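You operate a simulated robot arm through the tools that you are given. There is no shell and no other tool.

You run a simulated robot arm. Do the job below in one go: nothing can be reset, and whatever is moved stays where it is left.

## Task
Put things in order on the stock rack top. At the end: the black cap stands on top of the blue block; the brass sleeve stands where the yellow chalk stood; the yellow chalk stands where the black cap stood; the purple brush is on the white plate; whatever was shut is shut again. Leave all else as you found it, and nothing knocked over.

Only the result counts: the job must be done as asked and must still hold three seconds after the hand-in. Knocking over, shifting, dropping, spilling or breaking anything else fails it. Lids that push on must go on centred and level and be pressed home; caps that screw on are set level and turned clockwise until they are tight.

## Robot
A 7-joint arm with a two-finger parallel gripper, fixed in place. Base frame: the origin is at the foot of the arm, x ahead of it, y to its left, z up; the work surface is at about z = 950. Units: mm, degrees, N and s.
With the tool pointing down near the work surface it reaches from about 220 to 680 mm from the base axis. Its first joint turns from -66.0 to 66.0 degrees. Payload 2.4 kg.
The TCP is the grasp point between the finger pads, 30 mm short of the fingertips. In the tool frame z runs along the fingers and y along their closing line. Largest opening 94 mm; finger width 28, thickness 10; the body of the gripper, 50 by 96 mm, starts 55 mm behind the TCP.
Orientation is told as [roll, pitch, yaw] about the base's x, y, z axes, in that order, counted from this pose: with the fingers straight down and closing along the base's y, the tool's x points along the base's -x, its y along +y and its z along -z.

## Interface
- The arm moves only by the tool play_rows. Its argument "deltas" is a list of rows, each a list of 3 entries, a list of its own where there are three numbers: the turn, a rotation vector about the tool's x, y, z in degrees, then the shift along the tool's x, y, z in mm, then the closure, from 0 (fully open) to 1 (shut). In form: [[[wx, wy, wz], [tx, ty, tz], claw], ...]. A call has 1 to 20 rows; each row is the pose to reach, as a shift and turn from the pose commanded when the call began, along the tool's axes at that moment. A row lasts 0.2 s, in which the tool goes at most 50 mm and 8.6 degrees; a call with a longer step from one row to the next is refused whole, and so is a gripper value outside its range. Where a pose cannot be reached the arm comes as near as it can. A force on the tool above 40 N (or 10 N above the force at the start of the call, whichever is more), or a blocked arm, ends the call early, and 0.2 s more pass. Each finger travels about 153 mm/s and halts on what it meets, pressing with about 39 N; the grip force reading is that of the motor and also rises with nothing between the fingers. The clock runs only during rows and for 0.2 s after the last one: add rows that repeat a pose to give the fingers time. The reply holds the time, the measured pose of the TCP, the force on the tool along the base axes, the opening and the grip force, in the units named above and with some noise, with the torque about the TCP (base axes, N m) and any sound that the robot's microphone picked up.
- Cameras (640 x 400 px; columns grow to the right, rows downward): "scene" is fixed at [52.8, 473.7, 1453.3]; the picture's right is [-0.66, -0.75, 0.00], its down [-0.33, 0.29, -0.90] and it looks along [0.67, -0.59, -0.44] (base axes); focal length 356 px, centre (320, 200). "wrist" rides on the gripper at [76, 14, -102] in the tool frame; the picture's right is [-0.18, 0.98, 0.00], its down [-0.75, -0.14, -0.64] and it looks along [-0.63, -0.12, 0.77] (tool axes); focal length 243 px, centre (320, 200). There is no depth. A picture from a camera that has moved, and an enlarged one, comes with that camera's place and axes in the base frame and with its lens. The place of the scene camera against the robot may be out by one fixed shift of up to 12 mm in any direction.
- capture(camera): a new picture of that camera. It takes no simulated time.
- close_up(camera, box): a new picture of the part [left, top, right, bottom] of that camera's present view, enlarged. It takes no simulated time.
- close_job(): hands the job in; it is judged then, once.

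Nothing tells you positions but the pictures and the camera data. Unless the task says otherwise, let go and move clear before handing in.

The tools are called after ">>>" as a command line: name --argument value ..., lists and objects as JSON in quotes. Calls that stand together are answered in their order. play_rows: Moves the arm, as the interface text tells. Its arguments: {"type":"object","properties":{"deltas":{"type":"array"}},"required":["deltas"]} The other tools are called the same way: capture (camera) takes a picture; close_up (camera, box) takes an enlarged picture of a part of a camera's view; close_job () hands the job in.

At the start:

```text
time_s: 0.0
position: [331.8, -160.8, 1282.2]
tool_rot: [0.0, 0.0, 0.0]
force: [0.1, -0.5, 0.8]
ft_torque: [-0.02, -0.03, 0.03]
gripper_width: 94.0
finger_force: 0.1
```

scene: 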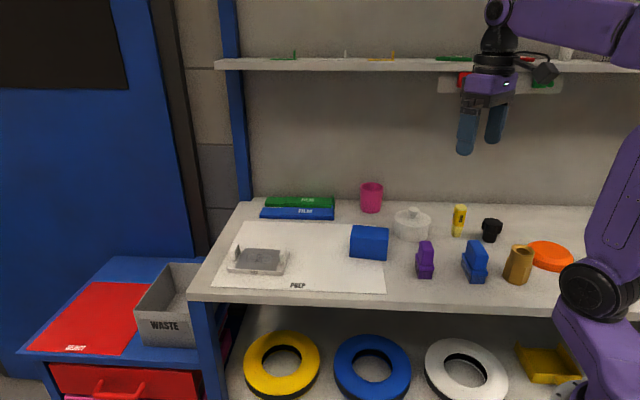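
wrist: 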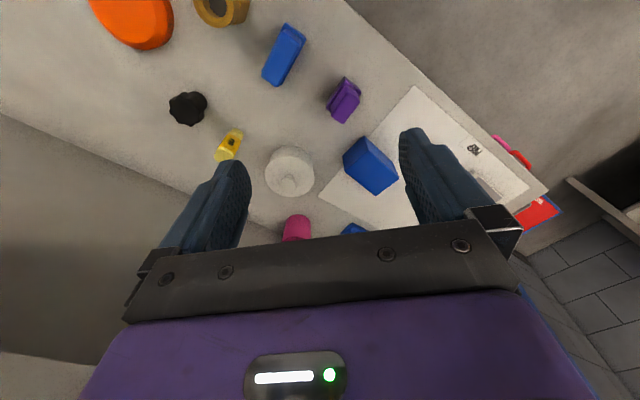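

I see a shelf with a blue block, purple brush, blue brush, brass sleeve, orange disc, black cap, yellow chalk, a white round lidded thing (possibly the white plate or a dish with lid), a pink cup and books. I'll look closer before moving.

>>> close_up --camera "scene" --box '[340, 170, 600, 310]'

>>> close_up --camera "scene" --box '[180, 170, 440, 310]'

>>> close_up --camera "wrist" --box '[80, 0, 400, 200]'

>>> close_up --camera "scene" --box '[20, 240, 240, 400]'

>>> close_up --camera "scene" --box '[220, 300, 640, 400]'

```text
2.46 times, centred on (470, 240) of scene
camera zoom: at [52.8, 473.7, 1453.3], right [-0.66, -0.75, 0.0], down [-0.33, 0.29, -0.9], along [0.67, -0.59, -0.44], focal length 876 px, centre (-49, 102)
```

zoom: 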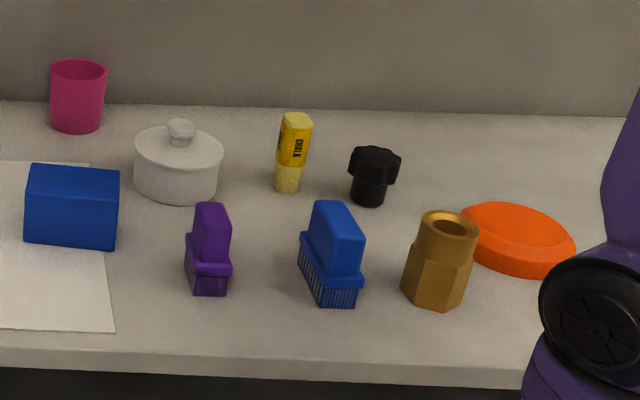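

```text
2.46 times, centred on (310, 240) of scene
camera zoom: at [52.8, 473.7, 1453.3], right [-0.66, -0.75, 0.0], down [-0.33, 0.29, -0.9], along [0.67, -0.59, -0.44], focal length 876 px, centre (345, 102)
```

zoom: 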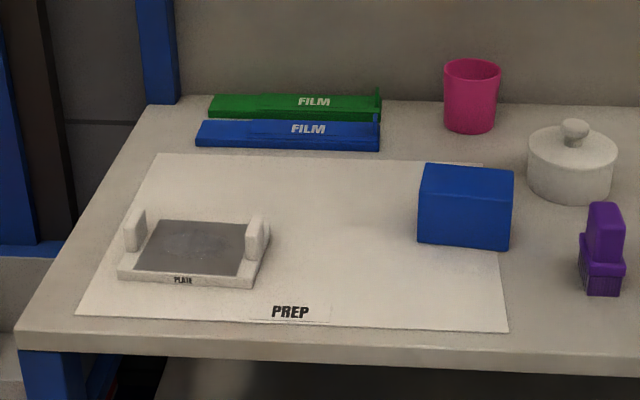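

```text
2.00 times, centred on (240, 100) of wrist
camera zoom: at [256.3, -147.8, 1385.4], right [0.18, 0.98, 0.0], down [0.75, -0.14, 0.64], along [0.63, -0.12, -0.77], focal length 485 px, centre (480, 400)
```

zoom: 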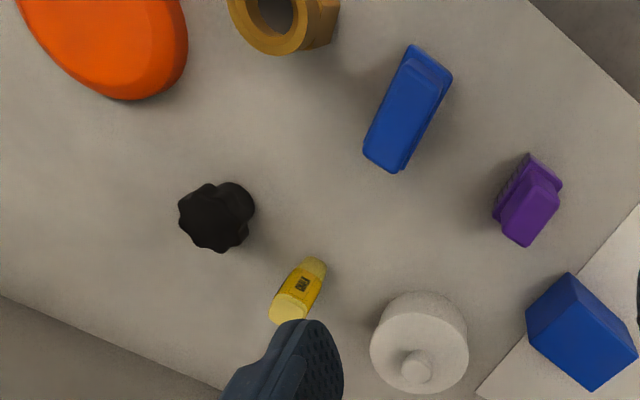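

```text
2.50 times, centred on (130, 320) of scene
camera zoom: at [52.8, 473.7, 1453.3], right [-0.66, -0.75, 0.0], down [-0.33, 0.29, -0.9], along [0.67, -0.59, -0.44], focal length 890 px, centre (795, -100)
```

zoom: 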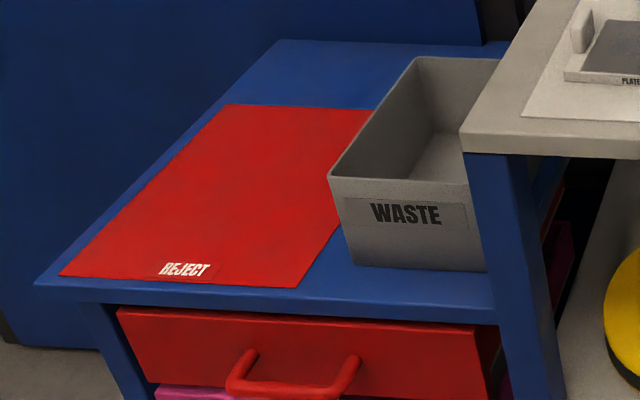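

```text
1.52 times, centred on (430, 350) of scene
camera zoom: at [52.8, 473.7, 1453.3], right [-0.66, -0.75, 0.0], down [-0.33, 0.29, -0.9], along [0.67, -0.59, -0.44], focal length 542 px, centre (152, -29)
```

zoom: 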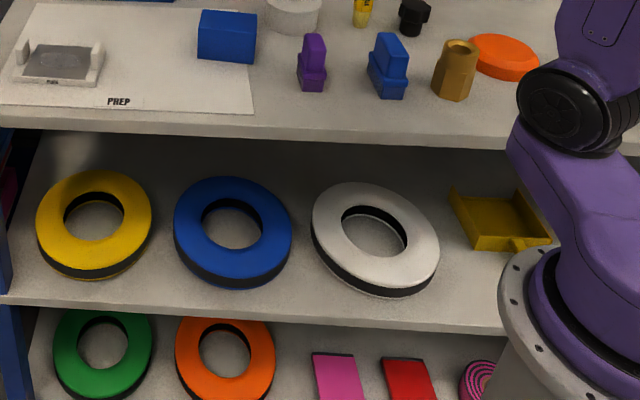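

The rack runs at about 45° to the base: its front edge lies along (0.7, 0.7) and its depth along (0.7, -0.7). The plate is the tray marked PLATE at the far left. I'll turn the tool square to the rack and move over to get better wrist views.

>>> play_rows --deltas '[[[0, 0, 8], [12, -12, 10], 0], [[0, 0, 16], [24, -24, 20], 0], [[0, 0, 24], [36, -36, 30], 0], [[0, 0, 32], [48, -48, 45], 0], [[0, 0, 40], [60, -60, 60], 0], [[0, 0, 45], [70, -70, 70], 0], [[0, 0, 45], [70, -70, 70], 0]]'

>>> capture --camera "wrist"

>>> capture --camera "scene"

```text
time_s: 1.6
position: [263.0, -230.0, 1212.7]
tool_rot: [0.0, 0.0, -45.1]
force: [0.6, 0.0, 0.3]
ft_torque: [-0.02, -0.01, 0.03]
gripper_width: 94.1
finger_force: 0.1
```

```text
taken
camera wrist: at [219.2, -166.6, 1315.0], right [0.83, 0.56, 0.0], down [0.43, -0.63, 0.64], along [0.36, -0.53, -0.77], focal length 243 px, centre (320, 200)
```

wrist: 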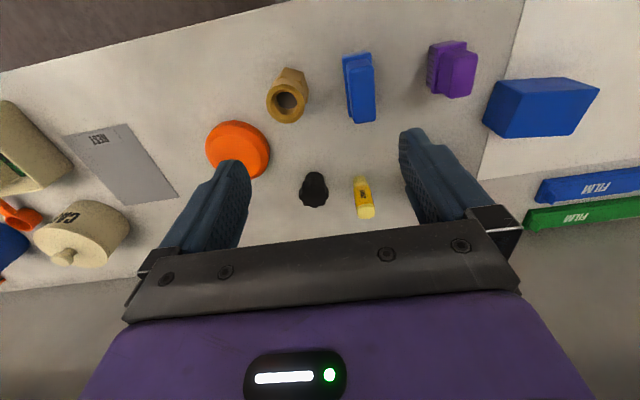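

```text
taken
```

scene: 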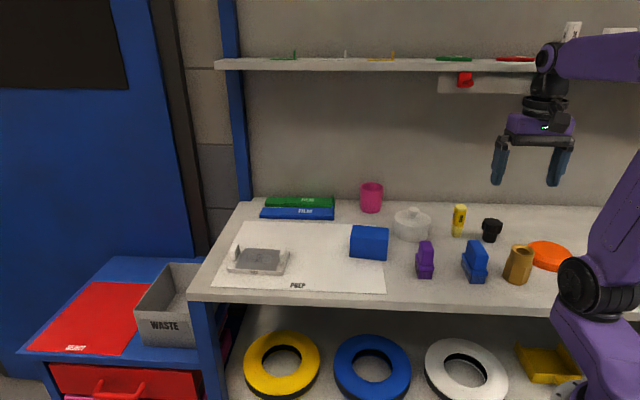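

I have a rack-aligned view. I'll enlarge it to measure the cap, chalk, sleeve, brush and block.

>>> close_up --camera "wrist" --box '[250, 40, 410, 240]'

>>> close_up --camera "wrist" --box '[400, 0, 640, 150]'

>>> close_up --camera "wrist" --box '[0, 50, 280, 280]'

```text
2.00 times, centred on (330, 140) of wrist
camera zoom: at [219.2, -166.6, 1315.0], right [0.83, 0.56, 0.0], down [0.43, -0.63, 0.64], along [0.36, -0.53, -0.77], focal length 485 px, centre (300, 320)
```

zoom: 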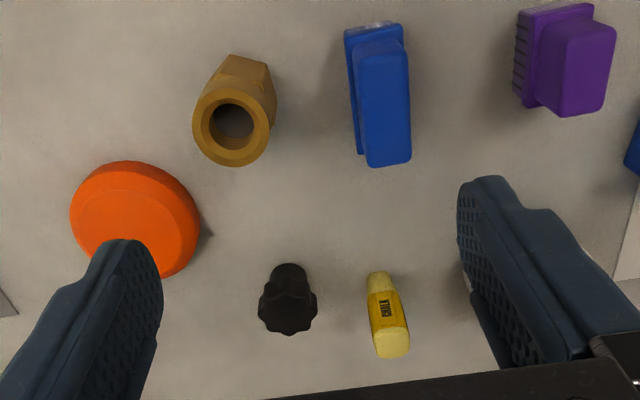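

```text
2.67 times, centred on (520, 75) of wrist
camera zoom: at [219.2, -166.6, 1315.0], right [0.83, 0.56, 0.0], down [0.43, -0.63, 0.64], along [0.36, -0.53, -0.77], focal length 647 px, centre (-213, 533)
```

zoom: 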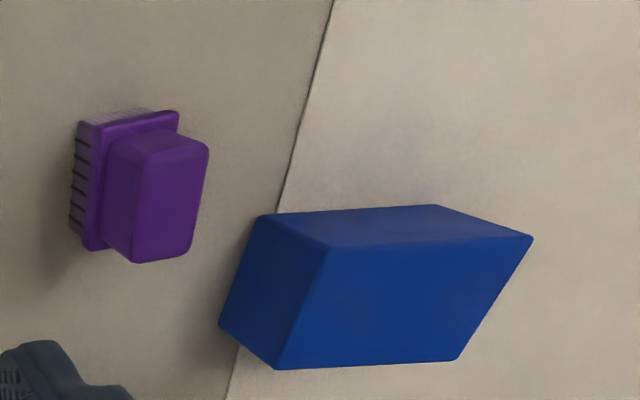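

```text
1.74 times, centred on (140, 165) of wrist
camera zoom: at [219.2, -166.6, 1315.0], right [0.83, 0.56, 0.0], down [0.43, -0.63, 0.64], along [0.36, -0.53, -0.77], focal length 422 px, centre (633, 261)
```

zoom: 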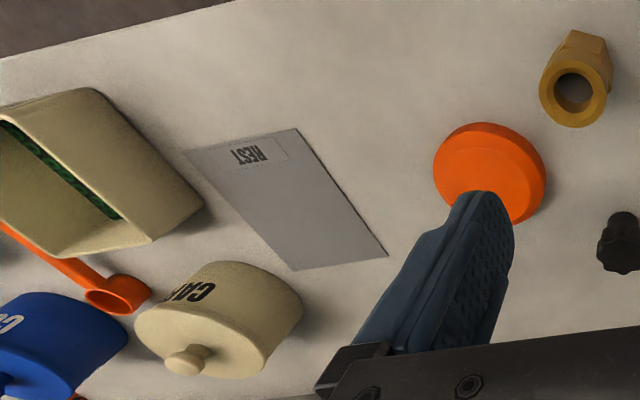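

The cap is near depth 523 and lateral -20, and the chalk near depth 540 and lateral 62. I'll lower the tool, move forward to hover over the cap, and check its alignment.

>>> play_rows --deltas '[[[0, 0, 0], [0, -15, 40], 0], [[0, 0, 0], [0, -30, 80], 0], [[0, 0, 0], [-30, -43, 105], 0], [[0, 0, 0], [-70, -43, 112], 0], [[0, 0, 0], [-110, -43, 112], 0], [[0, 0, 0], [-145, -43, 112], 0], [[0, 0, 0], [-174, -43, 112], 0], [[0, 0, 0], [-174, -43, 112], 0]]'

>>> capture --camera "wrist"

>>> capture --camera "scene"

```text
time_s: 3.4
position: [355.3, -386.0, 1098.0]
tool_rot: [0.0, 0.0, -45.1]
force: [0.5, 0.0, 0.8]
ft_torque: [0.03, 0.0, 0.01]
gripper_width: 93.8
finger_force: 0.0
```

```text
taken
camera wrist: at [311.0, -321.7, 1201.1], right [0.83, 0.56, 0.0], down [0.43, -0.63, 0.64], along [0.36, -0.53, -0.77], focal length 243 px, centre (320, 200)
```

wrist: 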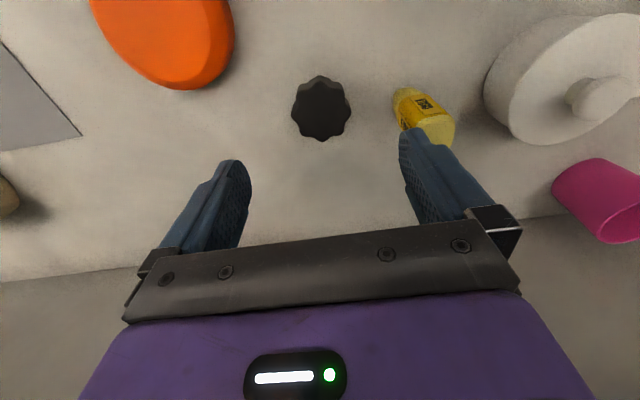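

```text
taken
```

scene: 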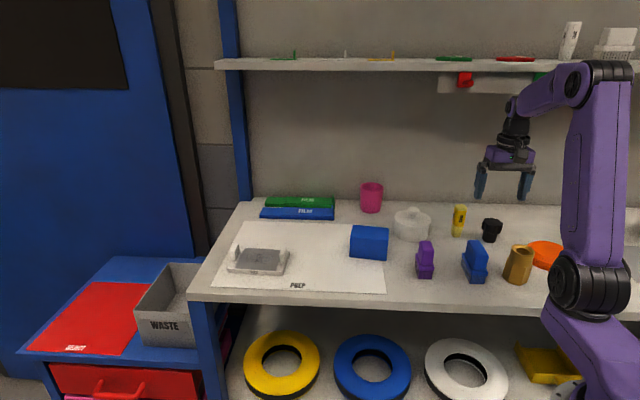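

The cap is nearly centred: its head top is near z 1000, depth about 517, lateral about -19. I'll enlarge this view to refine that.

>>> close_up --camera "wrist" --box '[260, 40, 500, 190]'

>>> close_up --camera "scene" --box '[440, 190, 540, 252]'

```text
2.67 times, centred on (380, 115) of wrist
camera zoom: at [311.0, -321.7, 1201.1], right [0.83, 0.56, 0.0], down [0.43, -0.63, 0.64], along [0.36, -0.53, -0.77], focal length 647 px, centre (160, 427)
```

zoom: 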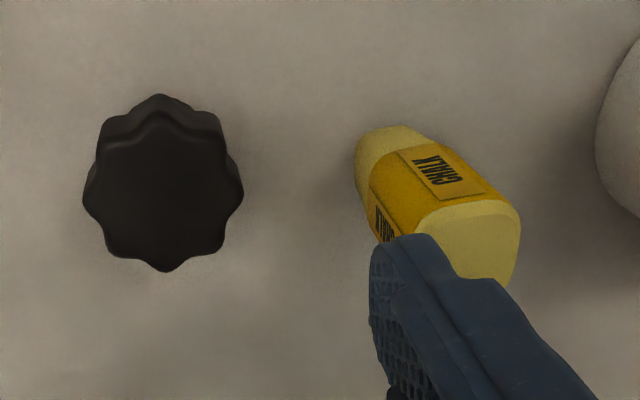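

```text
6.40 times, centred on (490, 221) of scene
camera zoom: at [52.8, 473.7, 1453.3], right [-0.66, -0.75, 0.0], down [-0.33, 0.29, -0.9], along [0.67, -0.59, -0.44], focal length 2278 px, centre (-768, 66)
```

zoom: 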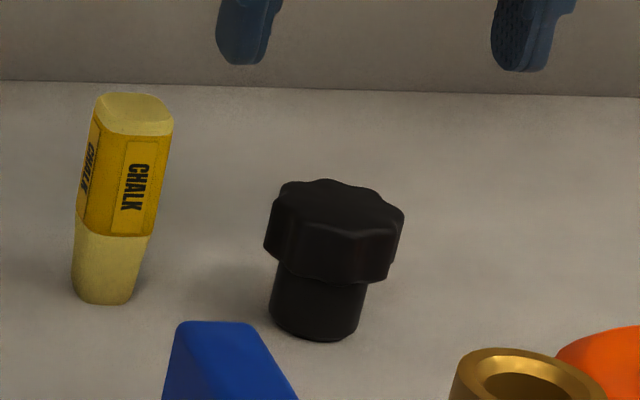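

The cap has a lobed head about 50 mm across, from z 975 to 1000, on a narrower stem. I'll turn 12° so each pad sits on two lobes, narrow the opening to stay clear of the chalk, then go down and look before closing.

>>> play_rows --deltas '[[[0, 0, -6], [1, 1, 20], 0.2], [[0, 0, -12], [2.3, 1.6, 40], 0.22], [[0, 0, -12], [2.3, 1.6, 65], 0.22], [[0, 0, -12], [2.3, 1.6, 85], 0.22], [[0, 0, -12], [2.3, 1.6, 100], 0.22], [[0, 0, -12], [2.3, 1.6, 112], 0.22], [[0, 0, -12], [2.3, 1.6, 112], 0.22]]'

>>> capture --camera "wrist"

>>> close_up --camera "scene" --box '[440, 160, 560, 252]'

```text
time_s: 5.0
position: [356.2, -382.5, 988.5]
tool_rot: [0.0, 0.0, -33.0]
force: [0.2, 0.1, 0.6]
ft_torque: [-0.02, -0.02, 0.0]
gripper_width: 73.3
finger_force: 0.1
```

```text
taken
camera wrist: at [298.9, -329.4, 1091.0], right [0.69, 0.72, 0.0], down [0.56, -0.53, 0.64], along [0.46, -0.44, -0.77], focal length 243 px, centre (320, 200)
```

wrist: 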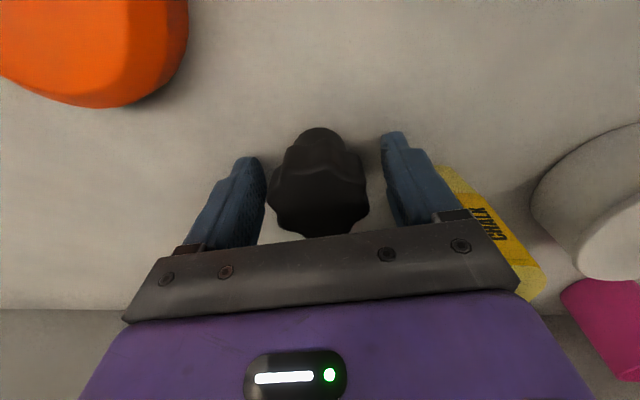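

```text
4.35 times, centred on (500, 206) of scene
camera zoom: at [52.8, 473.7, 1453.3], right [-0.66, -0.75, 0.0], down [-0.33, 0.29, -0.9], along [0.67, -0.59, -0.44], focal length 1547 px, centre (-463, 174)
```

zoom: 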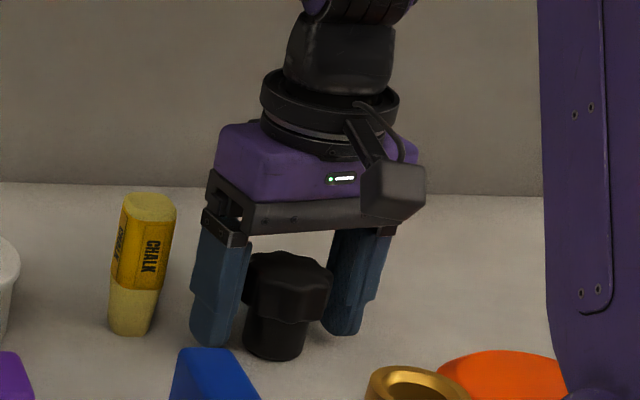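

The fingers straddle the cap and it is centred between them. I'll close and lift a little.

>>> play_rows --deltas '[[[0, 0, 0], [0, 0, 1], 0.4], [[0, 0, 0], [0, 0, 1], 0.6], [[0, 0, 0], [0, 0, 1], 0.7], [[0, 0, 0], [0, 0, 1], 0.7], [[0, 0, 0], [0, 0, -15], 0.7], [[0, 0, 0], [0, 0, -40], 0.7], [[0, 0, 0], [0, 0, -80], 0.7], [[0, 0, 0], [0, 0, -120], 0.7], [[0, 0, 0], [0, 0, -120], 0.7]]'

>>> capture --camera "wrist"

>>> capture --camera "scene"

```text
time_s: 7.0
position: [355.5, -383.0, 1109.6]
tool_rot: [0.0, 0.0, -33.0]
force: [0.3, 0.0, -1.5]
ft_torque: [0.01, 0.0, -0.01]
gripper_width: 46.6
finger_force: 39.3
```

```text
taken
camera wrist: at [298.9, -328.2, 1212.6], right [0.69, 0.72, 0.0], down [0.56, -0.53, 0.64], along [0.46, -0.44, -0.77], focal length 243 px, centre (320, 200)
```

wrist: 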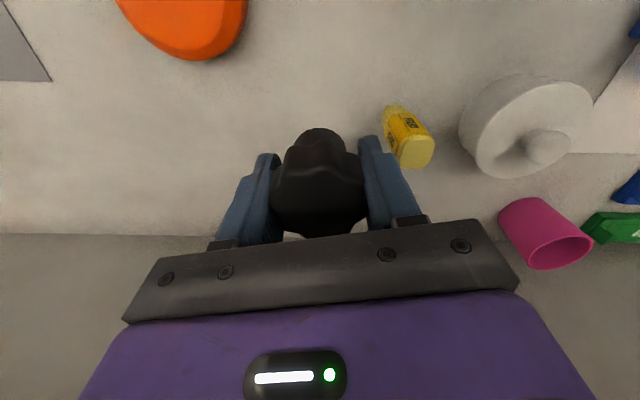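

```text
taken
```

scene: 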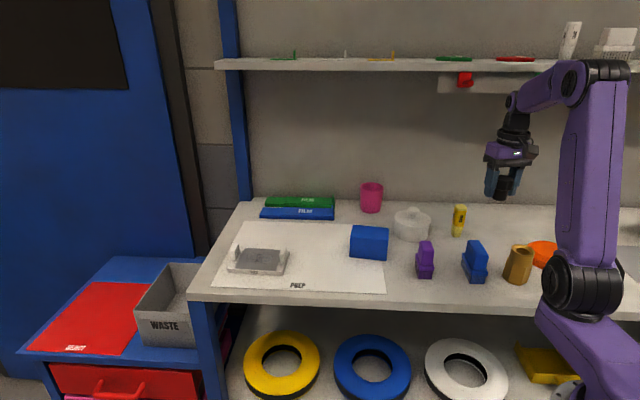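

The cap is gripped (opening 46.6). I measure the blue block at depth about 441, lateral about 304, with its top near z 1006 and an outline of about 90 × 60. I'll carry the cap over high and look again above the block.

>>> play_rows --deltas '[[[0, 0, 0], [0, 0, -32], 0.7], [[0, 0, 0], [1, 35, -32], 0.7], [[0, 0, 0], [2, 80, -32], 0.7], [[0, 0, 0], [4, 125, -32], 0.7], [[0, 0, 0], [5, 170, -32], 0.7], [[0, 0, 0], [6, 215, -32], 0.7], [[0, 0, 0], [8, 260, -32], 0.7], [[0, 0, 0], [9, 300, -32], 0.7], [[0, 0, 0], [9.6, 333, -32], 0.7], [[0, 0, 0], [9.6, 333, -32], 0.7], [[0, 0, 0], [9.6, 333, -32], 0.7]]'

>>> capture --camera "wrist"

>>> capture --camera "scene"

```text
time_s: 9.4
position: [531.0, -96.1, 1141.1]
tool_rot: [0.0, 0.0, -33.1]
force: [-1.0, -0.6, -0.3]
ft_torque: [0.03, 0.02, 0.01]
gripper_width: 46.9
finger_force: 39.3
```

```text
taken
camera wrist: at [474.5, -43.5, 1243.0], right [0.69, 0.72, 0.0], down [0.56, -0.53, 0.64], along [0.46, -0.44, -0.77], focal length 243 px, centre (320, 200)
```

wrist: 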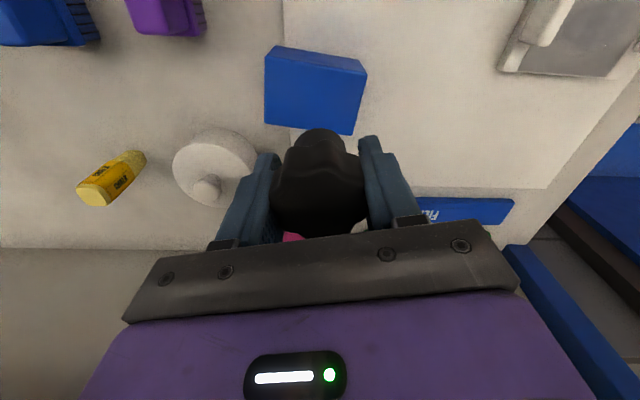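

```text
taken
```

scene: 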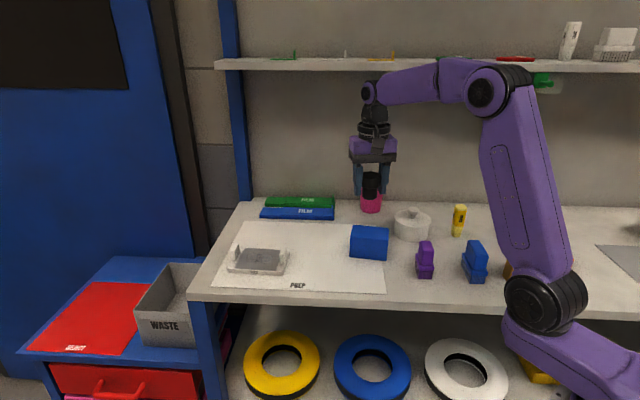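

>>> close_up --camera "wrist" --box '[240, 20, 400, 120]'

>>> close_up --camera "scene" --box '[310, 170, 430, 270]'

>>> close_up --camera "wrist" --box '[480, 0, 640, 100]'

>>> close_up --camera "wrist" --box '[40, 120, 300, 250]'

```text
4.00 times, centred on (320, 70) of wrist
camera zoom: at [474.5, -43.5, 1243.0], right [0.69, 0.72, 0.0], down [0.56, -0.53, 0.64], along [0.46, -0.44, -0.77], focal length 970 px, centre (320, 720)
```

zoom: 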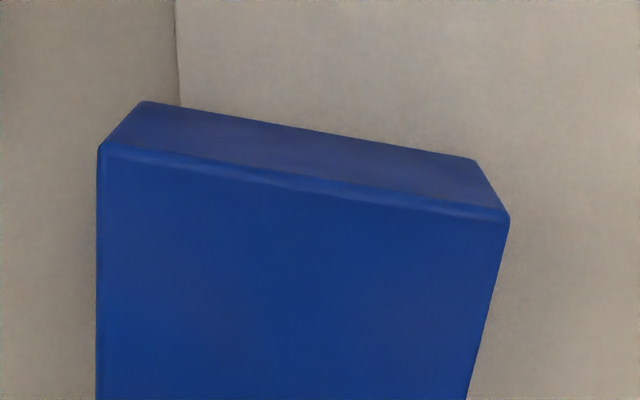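

```text
4.00 times, centred on (370, 220) of scene
camera zoom: at [52.8, 473.7, 1453.3], right [-0.66, -0.75, 0.0], down [-0.33, 0.29, -0.9], along [0.67, -0.59, -0.44], focal length 1424 px, centre (120, 120)
```

zoom: 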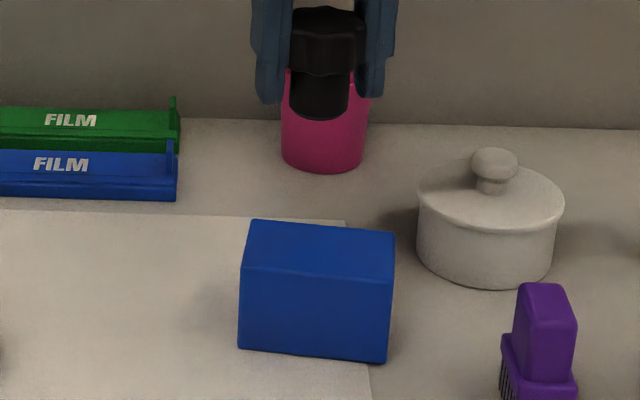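

```text
4.00 times, centred on (560, 50) of wrist
camera zoom: at [474.5, -43.5, 1243.0], right [0.69, 0.72, 0.0], down [0.56, -0.53, 0.64], along [0.46, -0.44, -0.77], focal length 970 px, centre (-640, 800)
```

zoom: 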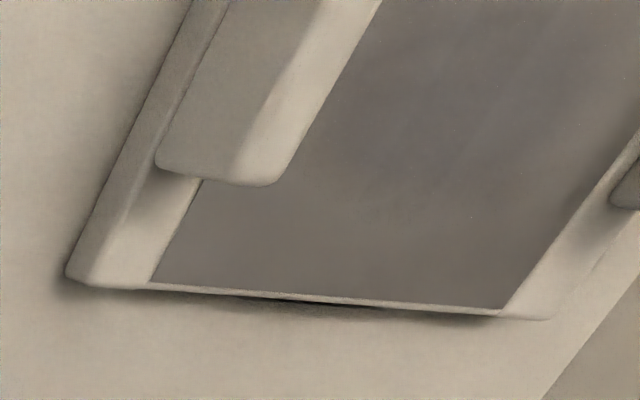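

```text
2.46 times, centred on (170, 185) of wrist
camera zoom: at [474.5, -43.5, 1243.0], right [0.69, 0.72, 0.0], down [0.56, -0.53, 0.64], along [0.46, -0.44, -0.77], focal length 597 px, centre (689, 237)
```

zoom: 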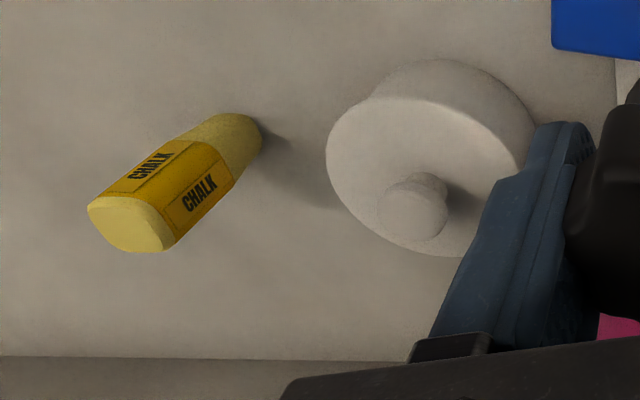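

The block centre is a few mm from below the tool. I'll correct for that and lower the cap to just above the block top.

>>> play_rows --deltas '[[[0, 0, 0], [3.8, -6.3, 0], 0.7], [[0, 0, 0], [3.8, -6.3, 25], 0.7], [[0, 0, 0], [3.8, -6.3, 50], 0.7], [[0, 0, 0], [3.8, -6.3, 70], 0.7], [[0, 0, 0], [3.8, -6.3, 85], 0.7], [[0, 0, 0], [3.8, -6.3, 88], 0.7], [[0, 0, 0], [3.8, -6.3, 88], 0.7]]'

>>> close_up --camera "scene" --box '[310, 190, 430, 270]'

>>> capture --camera "wrist"

```text
time_s: 11.0
position: [523.1, -101.8, 1053.1]
tool_rot: [0.0, 0.0, -33.0]
force: [0.3, 0.2, -0.9]
ft_torque: [0.0, -0.02, 0.0]
gripper_width: 46.7
finger_force: 39.4
```

```text
5.00 times, centred on (370, 230) of scene
camera zoom: at [52.8, 473.7, 1453.3], right [-0.66, -0.75, 0.0], down [-0.33, 0.29, -0.9], along [0.67, -0.59, -0.44], focal length 1780 px, centre (70, 50)
```

zoom: 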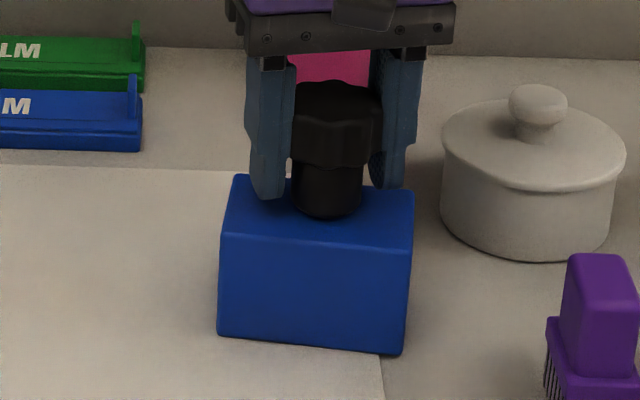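

```text
taken
camera wrist: at [466.9, -48.3, 1155.6], right [0.69, 0.72, 0.0], down [0.56, -0.53, 0.64], along [0.46, -0.44, -0.77], focal length 243 px, centre (320, 200)
```

wrist: 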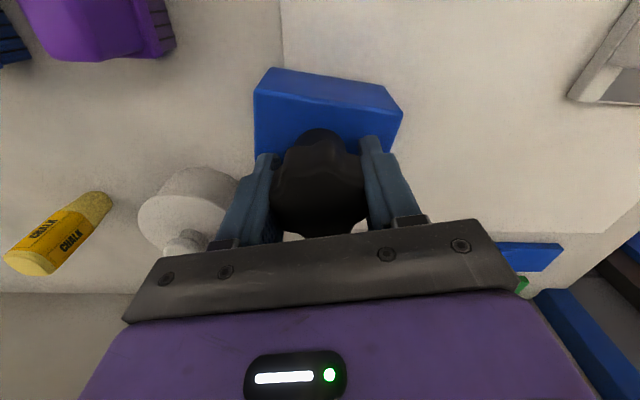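

The cap is a few mm above the block top and centred. I'll creep down and watch the force.

>>> play_rows --deltas '[[[0, 0, 0], [0, 0, 2], 0.7], [[0, 0, 0], [0, 0, 4], 0.7], [[0, 0, 0], [0, 0, 5], 0.7], [[0, 0, 0], [0, 0, 5], 0.7]]'

>>> close_up --camera "scene" --box '[330, 200, 410, 253]'

```text
time_s: 12.0
position: [522.1, -102.1, 1049.5]
tool_rot: [0.0, -0.2, -33.0]
force: [-2.8, 1.8, 26.8]
ft_torque: [0.08, 0.21, 0.03]
gripper_width: 46.9
finger_force: 39.1
```

```text
7.55 times, centred on (370, 226) of scene
camera zoom: at [52.3, 473.8, 1453.3], right [-0.66, -0.75, 0.0], down [-0.33, 0.29, -0.9], along [0.67, -0.59, -0.44], focal length 2686 px, centre (-57, 0)
```

zoom: 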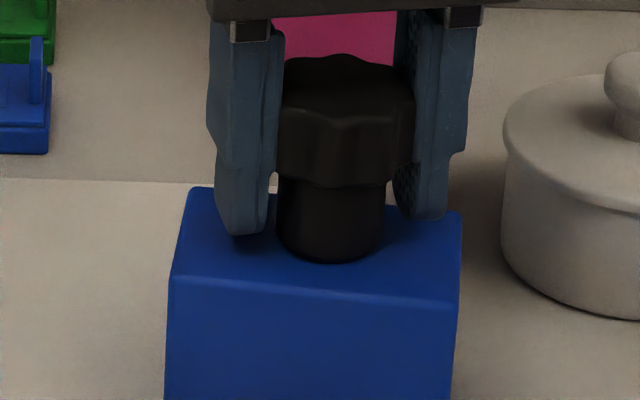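

Contact is firm at about 27 N, so the block top is slightly higher than I estimated. I'll ease the load, open and rise.

>>> play_rows --deltas '[[[0, 0, 0], [0, 0, -1.5], 0.7], [[0, 0, 0], [0, 0, -2], 0.7], [[0, 0, 0], [0, 0, -2], 0.6], [[0, 0, 0], [0, 0, -2], 0.45], [[0, 0, 0], [0, 0, -2], 0.25], [[0, 0, 0], [0, 0, -2], 0.25], [[0, 0, 0], [0, 0, -15], 0.25], [[0, 0, 0], [0, 0, -40], 0.25], [[0, 0, 0], [0, 0, -80], 0.25], [[0, 0, 0], [0, 0, -110], 0.25], [[0, 0, 0], [0, 0, -110], 0.25]]'

>>> close_up --camera "scene" --box '[330, 190, 430, 262]'

>>> capture --camera "wrist"

```text
time_s: 14.4
position: [521.1, -102.3, 1158.6]
tool_rot: [0.0, 0.0, -33.0]
force: [0.0, 0.2, -0.3]
ft_torque: [0.02, -0.01, 0.02]
gripper_width: 70.5
finger_force: 0.0
```

```text
5.56 times, centred on (380, 226) of scene
camera zoom: at [52.8, 473.7, 1453.3], right [-0.66, -0.75, 0.0], down [-0.33, 0.29, -0.9], along [0.67, -0.59, -0.44], focal length 1977 px, centre (-13, 56)
```

zoom: 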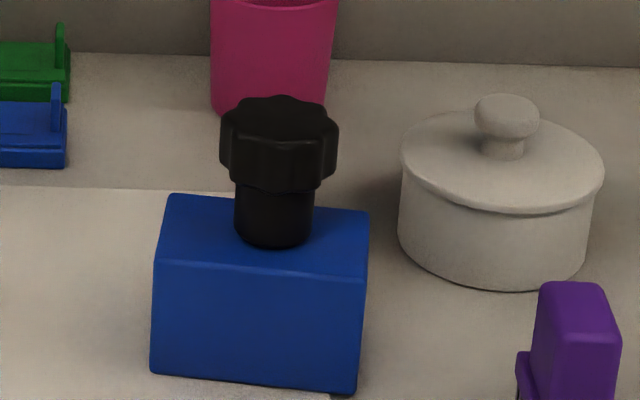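

```text
taken
camera wrist: at [464.0, -48.8, 1261.0], right [0.69, 0.72, 0.0], down [0.56, -0.53, 0.64], along [0.46, -0.44, -0.77], focal length 243 px, centre (320, 200)
```

wrist: 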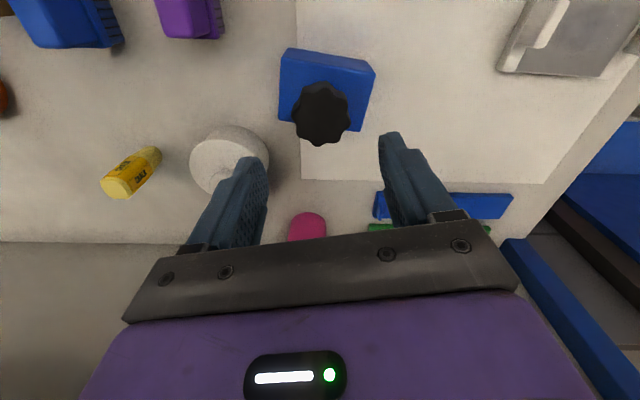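

The cap stands level on the block. Next is the chalk, so I'll hover over it to see its orientation.

>>> play_rows --deltas '[[[0, 0, 2], [-7, -40, 0], 0.25], [[0, 0, 4], [-15, -85, 0], 0.25], [[0, 0, 6], [-23, -130, 0], 0.25], [[0, 0, 8], [-31, -175, 0], 0.25], [[0, 0, 10], [-38, -215, 0], 0.25], [[0, 0, 12], [-44.6, -252.1, 0], 0.25], [[0, 0, 12], [-44.6, -252.1, 0], 0.25], [[0, 0, 12], [-44.6, -252.1, 0], 0.25]]'

>>> capture --camera "wrist"

>>> close_up --camera "wrist" --box '[240, 40, 400, 140]'

```text
time_s: 16.2
position: [421.1, -338.0, 1157.5]
tool_rot: [0.0, 0.0, -45.0]
force: [-0.2, 0.4, -0.3]
ft_torque: [0.0, 0.02, -0.01]
gripper_width: 70.4
finger_force: 0.1
```

```text
taken
camera wrist: at [377.6, -273.9, 1260.1], right [0.83, 0.56, 0.0], down [0.43, -0.63, 0.64], along [0.36, -0.53, -0.77], focal length 243 px, centre (320, 200)
```

wrist: 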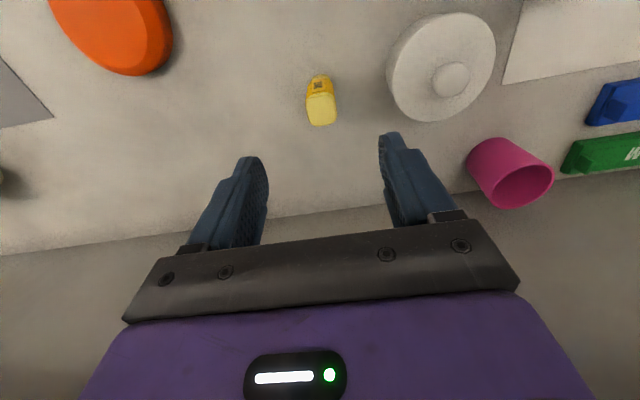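

```text
4.00 times, centred on (320, 90) of wrist
camera zoom: at [377.6, -273.9, 1260.1], right [0.83, 0.56, 0.0], down [0.43, -0.63, 0.64], along [0.36, -0.53, -0.77], focal length 970 px, centre (320, 640)
```

zoom: 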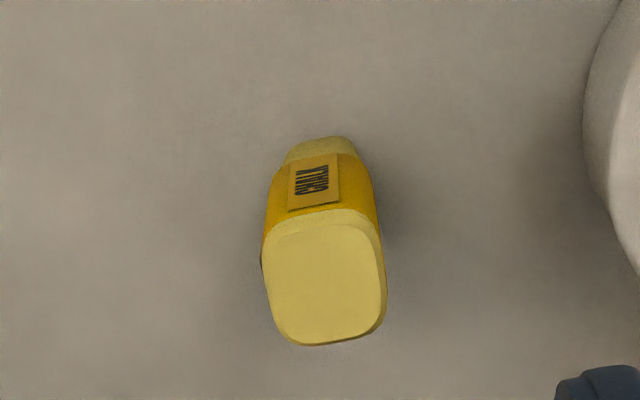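

The chalk is square with the rack, about 27 mm wide and 85 mm tall, roughly 4 mm ahead of the tool. I'll go down around it.

>>> play_rows --deltas '[[[0, 0, 0], [-3.8, 0.4, 20], 0.4], [[0, 0, 0], [-3.8, 0.4, 55], 0.4], [[0, 0, 0], [-3.8, 0.4, 90], 0.4], [[0, 0, 0], [-3.8, 0.4, 120], 0.4], [[0, 0, 0], [-3.8, 0.4, 145], 0.4], [[0, 0, 0], [-3.8, 0.4, 157], 0.4], [[0, 0, 0], [-3.8, 0.4, 157], 0.4]]'

>>> capture --camera "wrist"

>>> close_up --camera "scene" --box '[400, 160, 520, 252]'

```text
time_s: 17.8
position: [424.5, -339.4, 998.1]
tool_rot: [0.1, 0.0, -45.0]
force: [0.9, -0.2, -0.2]
ft_torque: [0.02, -0.01, -0.01]
gripper_width: 56.2
finger_force: 0.0
```

```text
taken
camera wrist: at [379.4, -275.3, 1102.0], right [0.83, 0.56, 0.0], down [0.43, -0.63, 0.64], along [0.36, -0.53, -0.77], focal length 243 px, centre (320, 200)
```

wrist: 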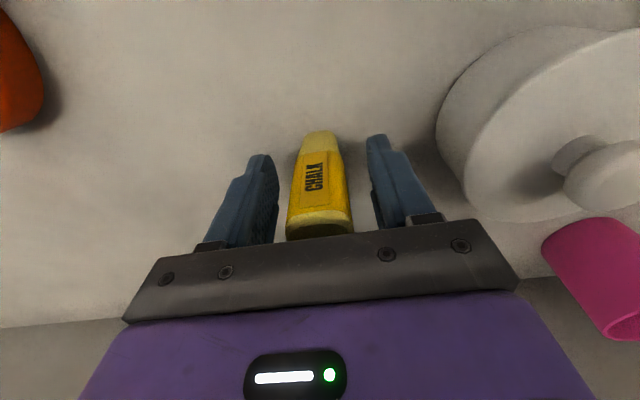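

```text
4.35 times, centred on (460, 206) of scene
camera zoom: at [52.8, 473.7, 1453.3], right [-0.66, -0.75, 0.0], down [-0.33, 0.29, -0.9], along [0.67, -0.59, -0.44], focal length 1547 px, centre (-289, 174)
```

zoom: 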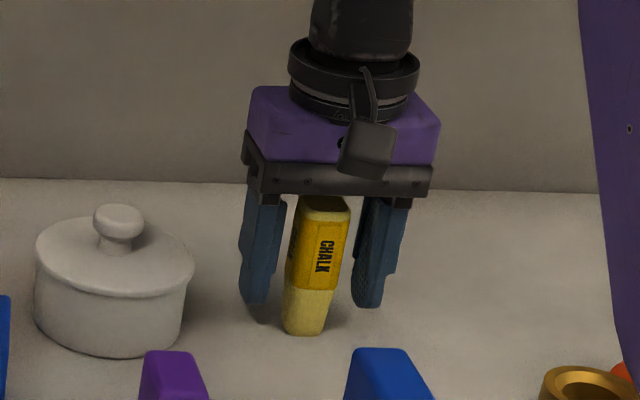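

The chalk is centred between the fingers. I'll close gently and read the force.

>>> play_rows --deltas '[[[0, 0, 0], [0, 0, 0], 0.55], [[0, 0, 0], [0, 0, 0], 0.65], [[0, 0, 0], [0, 0, 0], 0.72], [[0, 0, 0], [0, 0, 0], 0.75], [[0, 0, 0], [0, 0, 0], 0.75]]'

```text
time_s: 19.0
position: [424.0, -338.6, 998.1]
tool_rot: [0.0, 0.1, -45.0]
force: [-0.4, 0.4, 0.2]
ft_torque: [-0.05, 0.02, 0.04]
gripper_width: 31.3
finger_force: 38.6
```

The chalk is held at 31 mm width. I'll lift it and carry it to where the cap stood, and set it about 2 mm high.

>>> play_rows --deltas '[[[0, 0, 0], [0, 0, -15], 0.78], [[0, 0, 0], [0, 0, -50], 0.78], [[0, 0, 0], [5, -20, -60], 0.78], [[0, 0, 0], [12, -50, -60], 0.78], [[0, 0, 0], [18.8, -79.9, -60], 0.78], [[0, 0, 0], [18.8, -79.9, -60], 0.78], [[0, 0, 0], [18.8, -79.9, -40], 0.78], [[0, 0, 0], [18.8, -79.9, -20], 0.78], [[0, 0, 0], [18.8, -79.9, -6], 0.78], [[0, 0, 0], [18.8, -79.9, -2], 0.78], [[0, 0, 0], [18.8, -79.9, -2], 0.78]]'

>>> capture --camera "wrist"

>>> close_up --camera "scene" --box '[440, 190, 540, 252]'

```text
time_s: 21.4
position: [354.5, -384.5, 1003.3]
tool_rot: [0.0, -0.1, -45.0]
force: [0.9, 0.5, 0.0]
ft_torque: [-0.02, -0.01, -0.01]
gripper_width: 31.3
finger_force: 39.0
```

```text
taken
camera wrist: at [310.5, -319.2, 1105.3], right [0.83, 0.56, 0.0], down [0.43, -0.63, 0.64], along [0.36, -0.53, -0.77], focal length 243 px, centre (320, 200)
```

wrist: 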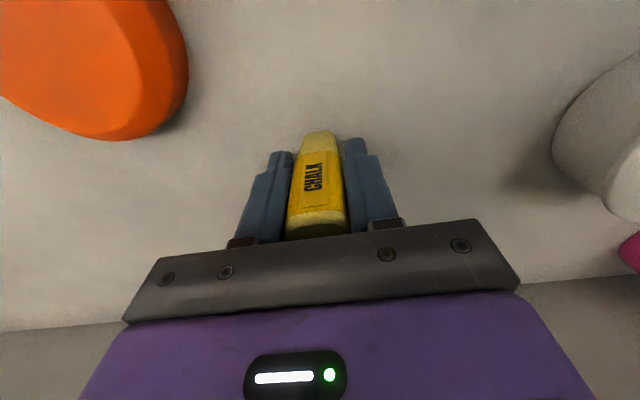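

```text
6.40 times, centred on (490, 221) of scene
camera zoom: at [52.8, 473.7, 1453.3], right [-0.66, -0.75, 0.0], down [-0.33, 0.29, -0.9], along [0.67, -0.59, -0.44], focal length 2278 px, centre (-768, 66)
```

zoom: 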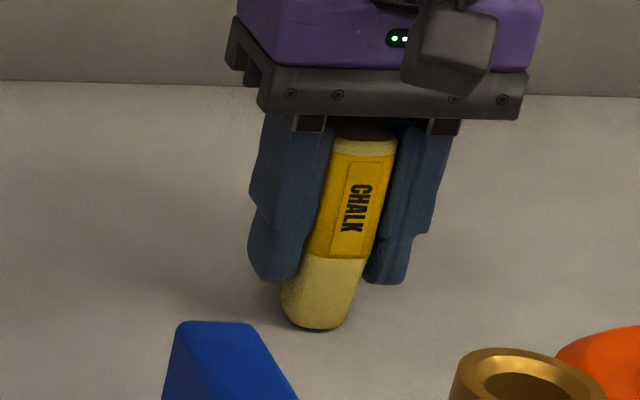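

The chalk base lines up with the cap's old footprint. I'll lower it to contact.

>>> play_rows --deltas '[[[0, 0, 0], [0, 0, 1.5], 0.78], [[0, 0, 0], [0, 0, 3], 0.78], [[0, 0, 0], [0, 0, 3], 0.78]]'

```text
time_s: 22.2
position: [354.4, -381.9, 999.7]
tool_rot: [0.0, 0.0, -44.9]
force: [0.6, -0.8, -0.7]
ft_torque: [0.01, 0.0, 0.01]
gripper_width: 31.6
finger_force: 39.2
```

>>> play_rows --deltas '[[[0, 0, 0], [0, 0, 1], 0.78], [[0, 0, 0], [0, 0, 1], 0.78]]'

>>> close_up --camera "scene" --box '[460, 205, 520, 243]'

```text
time_s: 22.8
position: [355.3, -383.3, 999.6]
tool_rot: [0.0, 0.0, -45.0]
force: [-0.2, 0.3, 3.1]
ft_torque: [0.04, 0.04, 0.04]
gripper_width: 31.3
finger_force: 38.9
```

```text
10.53 times, centred on (490, 224) of scene
camera zoom: at [52.8, 473.8, 1453.3], right [-0.66, -0.75, 0.0], down [-0.33, 0.29, -0.9], along [0.67, -0.59, -0.44], focal length 3746 px, centre (-1470, -53)
```

zoom: 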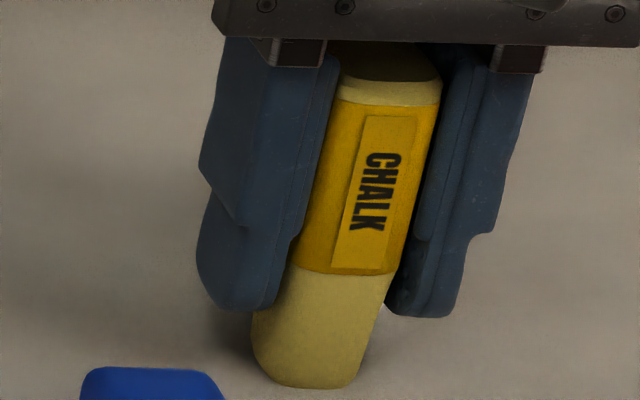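

Light contact at 3 N. I'll release and rise.

>>> play_rows --deltas '[[[0, 0, 0], [0, 0, 0], 0.7], [[0, 0, 0], [0, 0, 0], 0.6], [[0, 0, 0], [0, 0, 0], 0.4], [[0, 0, 0], [0, 0, 0], 0.4], [[0, 0, 0], [0, 0, -20], 0.4], [[0, 0, 0], [0, 0, -60], 0.4], [[0, 0, 0], [0, 0, -100], 0.4], [[0, 0, 0], [0, 0, -140], 0.4], [[0, 0, 0], [0, 0, -170], 0.4], [[0, 0, 0], [0, 0, -170], 0.4]]'

>>> capture --camera "wrist"

>>> close_up --camera "scene" --box '[440, 190, 580, 290]'

```text
time_s: 25.0
position: [355.2, -383.9, 1167.4]
tool_rot: [-0.1, 0.0, -45.0]
force: [0.7, -0.5, 0.0]
ft_torque: [0.0, -0.01, -0.01]
gripper_width: 56.4
finger_force: 0.0
```

```text
taken
camera wrist: at [311.4, -319.0, 1271.7], right [0.83, 0.56, 0.0], down [0.43, -0.63, 0.64], along [0.36, -0.53, -0.77], focal length 243 px, centre (320, 200)
```

wrist: 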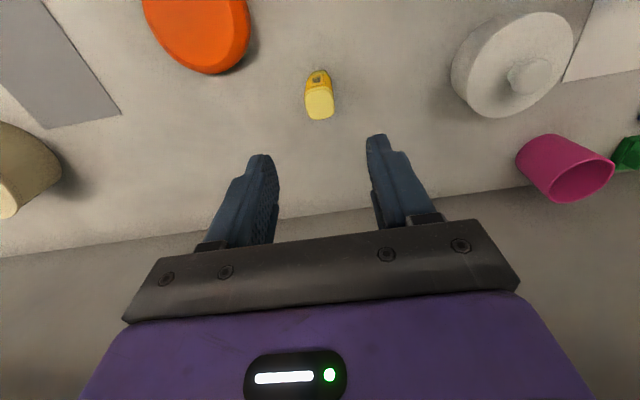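

```text
4.00 times, centred on (510, 240) of scene
camera zoom: at [52.8, 473.7, 1453.3], right [-0.66, -0.75, 0.0], down [-0.33, 0.29, -0.9], along [0.67, -0.59, -0.44], focal length 1424 px, centre (-440, 40)
```

zoom: 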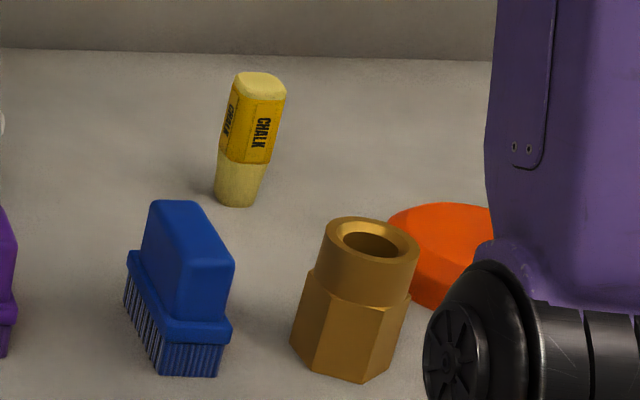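

The chalk stands where the cap was. Next is the brass sleeve, so I'll back up over it.

>>> play_rows --deltas '[[[0, 0, 0], [40, 0, 0], 0.3], [[0, 0, 0], [80, 0, 0], 0.2], [[0, 0, 0], [120, 0, 0], 0.2], [[0, 0, 0], [155, 0, 0], 0.2], [[0, 0, 0], [160, 0, 0], 0.2], [[0, 0, 0], [160, 0, 0], 0.2]]'

>>> capture --camera "wrist"

>>> close_up --camera "wrist" --box '[240, 30, 400, 130]'

>>> capture --camera "scene"

```text
time_s: 26.4
position: [241.2, -269.1, 1168.5]
tool_rot: [0.0, 0.0, -45.0]
force: [-0.4, -0.5, 0.5]
ft_torque: [0.04, -0.03, 0.02]
gripper_width: 75.2
finger_force: 0.1
```

```text
taken
camera wrist: at [196.9, -204.6, 1272.0], right [0.83, 0.56, 0.0], down [0.43, -0.63, 0.64], along [0.36, -0.53, -0.77], focal length 243 px, centre (320, 200)
```

wrist: 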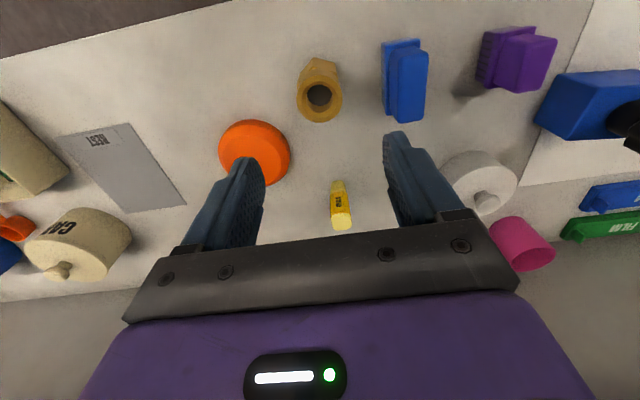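

```text
4.00 times, centred on (320, 80) of wrist
camera zoom: at [196.9, -204.6, 1272.0], right [0.83, 0.56, 0.0], down [0.43, -0.63, 0.64], along [0.36, -0.53, -0.77], focal length 970 px, centre (320, 680)
```

zoom: 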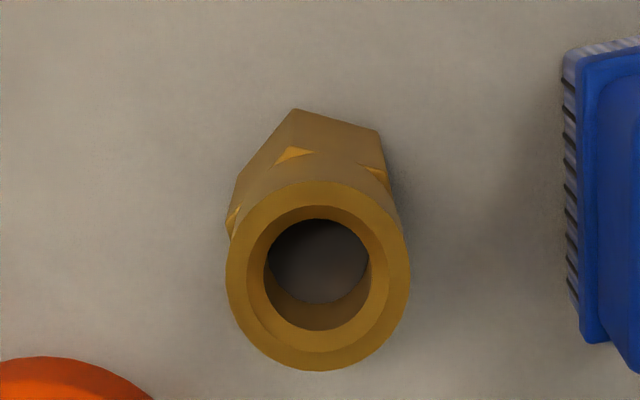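

```text
taken
```

scene: 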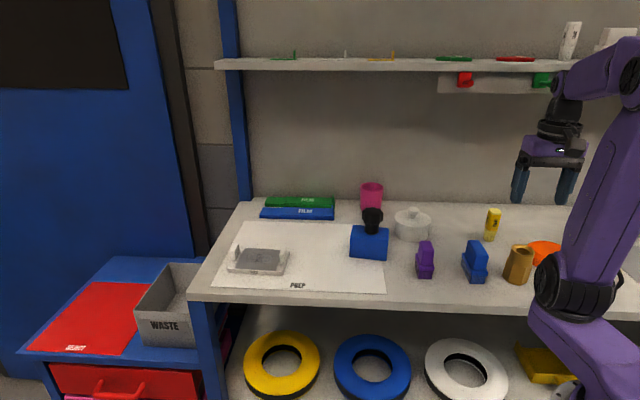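

The sleeve is a hex about 44 mm across flats with a round collar on top, 72 mm tall, centred almost under the tool. I'll turn 6.7° to line up with the flats and go down.

>>> play_rows --deltas '[[[0, 0, -6.7], [-0.8, 0, 30], 0.2], [[0, 0, -6.7], [-0.8, 0, 70], 0.2], [[0, 0, -6.7], [-0.8, 0, 110], 0.2], [[0, 0, -6.7], [-0.8, 0, 140], 0.2], [[0, 0, -6.7], [-0.8, 0, 165], 0.2], [[0, 0, -6.7], [-0.8, 0, 178], 0.2], [[0, 0, -6.7], [-0.8, 0, 178], 0.2]]'

>>> capture --camera "wrist"

>>> close_up --camera "scene" --box '[440, 200, 600, 300]'

```text
time_s: 28.0
position: [241.6, -269.9, 990.2]
tool_rot: [0.0, 0.0, -38.3]
force: [-0.5, 0.2, 0.1]
ft_torque: [0.01, -0.03, 0.0]
gripper_width: 75.1
finger_force: 0.1
```

```text
taken
camera wrist: at [191.4, -211.6, 1093.1], right [0.75, 0.66, 0.0], down [0.5, -0.58, 0.64], along [0.42, -0.48, -0.77], focal length 243 px, centre (320, 200)
```

wrist: 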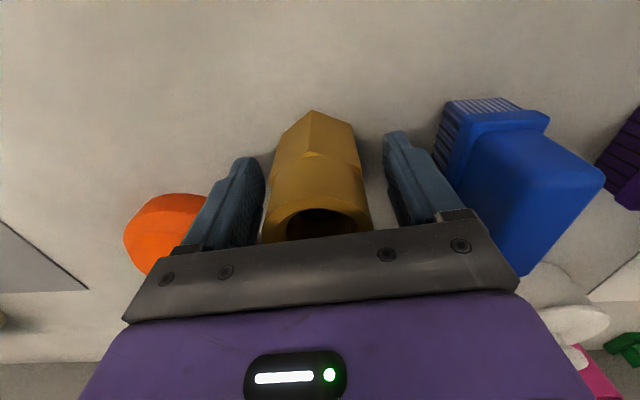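

```text
4.00 times, centred on (520, 250) of scene
camera zoom: at [52.8, 473.7, 1453.3], right [-0.66, -0.75, 0.0], down [-0.33, 0.29, -0.9], along [0.67, -0.59, -0.44], focal length 1424 px, centre (-480, 0)
```

zoom: 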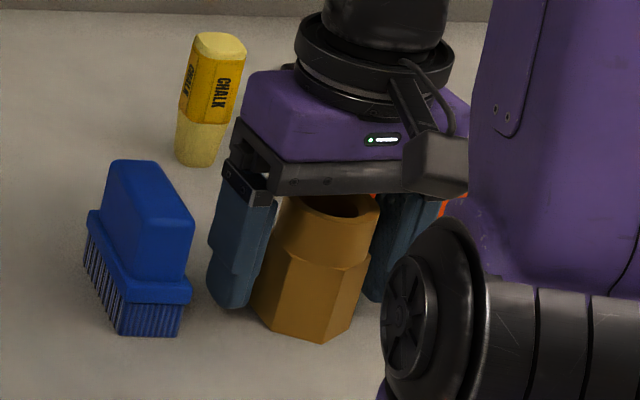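

The sleeve is well placed between the fingers. I'll close and lift.

>>> play_rows --deltas '[[[0, 0, 0], [0, 0, 0], 0.4], [[0, 0, 0], [0, 0, 0], 0.55], [[0, 0, 0], [0, 0, 0], 0.65], [[0, 0, 0], [0, 0, 0], 0.65], [[0, 0, 0], [0, 0, 0], 0.65], [[0, 0, 0], [0, 0, -15], 0.65], [[0, 0, 0], [0, 0, -50], 0.65], [[0, 0, 0], [0, 0, -90], 0.65], [[0, 0, 0], [0, 0, -130], 0.65], [[0, 0, 0], [0, 0, -130], 0.65]]'

>>> capture --camera "wrist"

>>> capture --camera "scene"

```text
time_s: 30.2
position: [243.0, -267.2, 1120.5]
tool_rot: [0.1, -0.1, -38.3]
force: [-1.4, 0.4, -0.9]
ft_torque: [-0.01, 0.01, 0.01]
gripper_width: 47.6
finger_force: 39.5
```

```text
taken
camera wrist: at [191.3, -209.8, 1223.8], right [0.75, 0.66, 0.0], down [0.5, -0.58, 0.64], along [0.42, -0.48, -0.77], focal length 243 px, centre (320, 200)
```

wrist: 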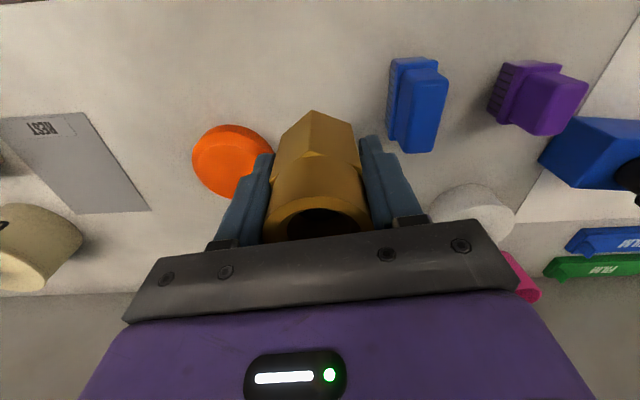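

```text
taken
```

scene: 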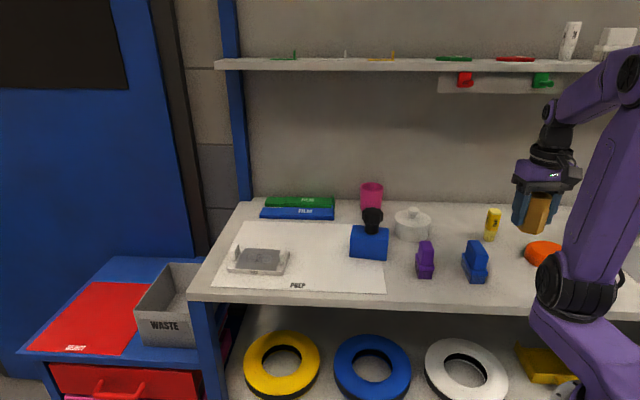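

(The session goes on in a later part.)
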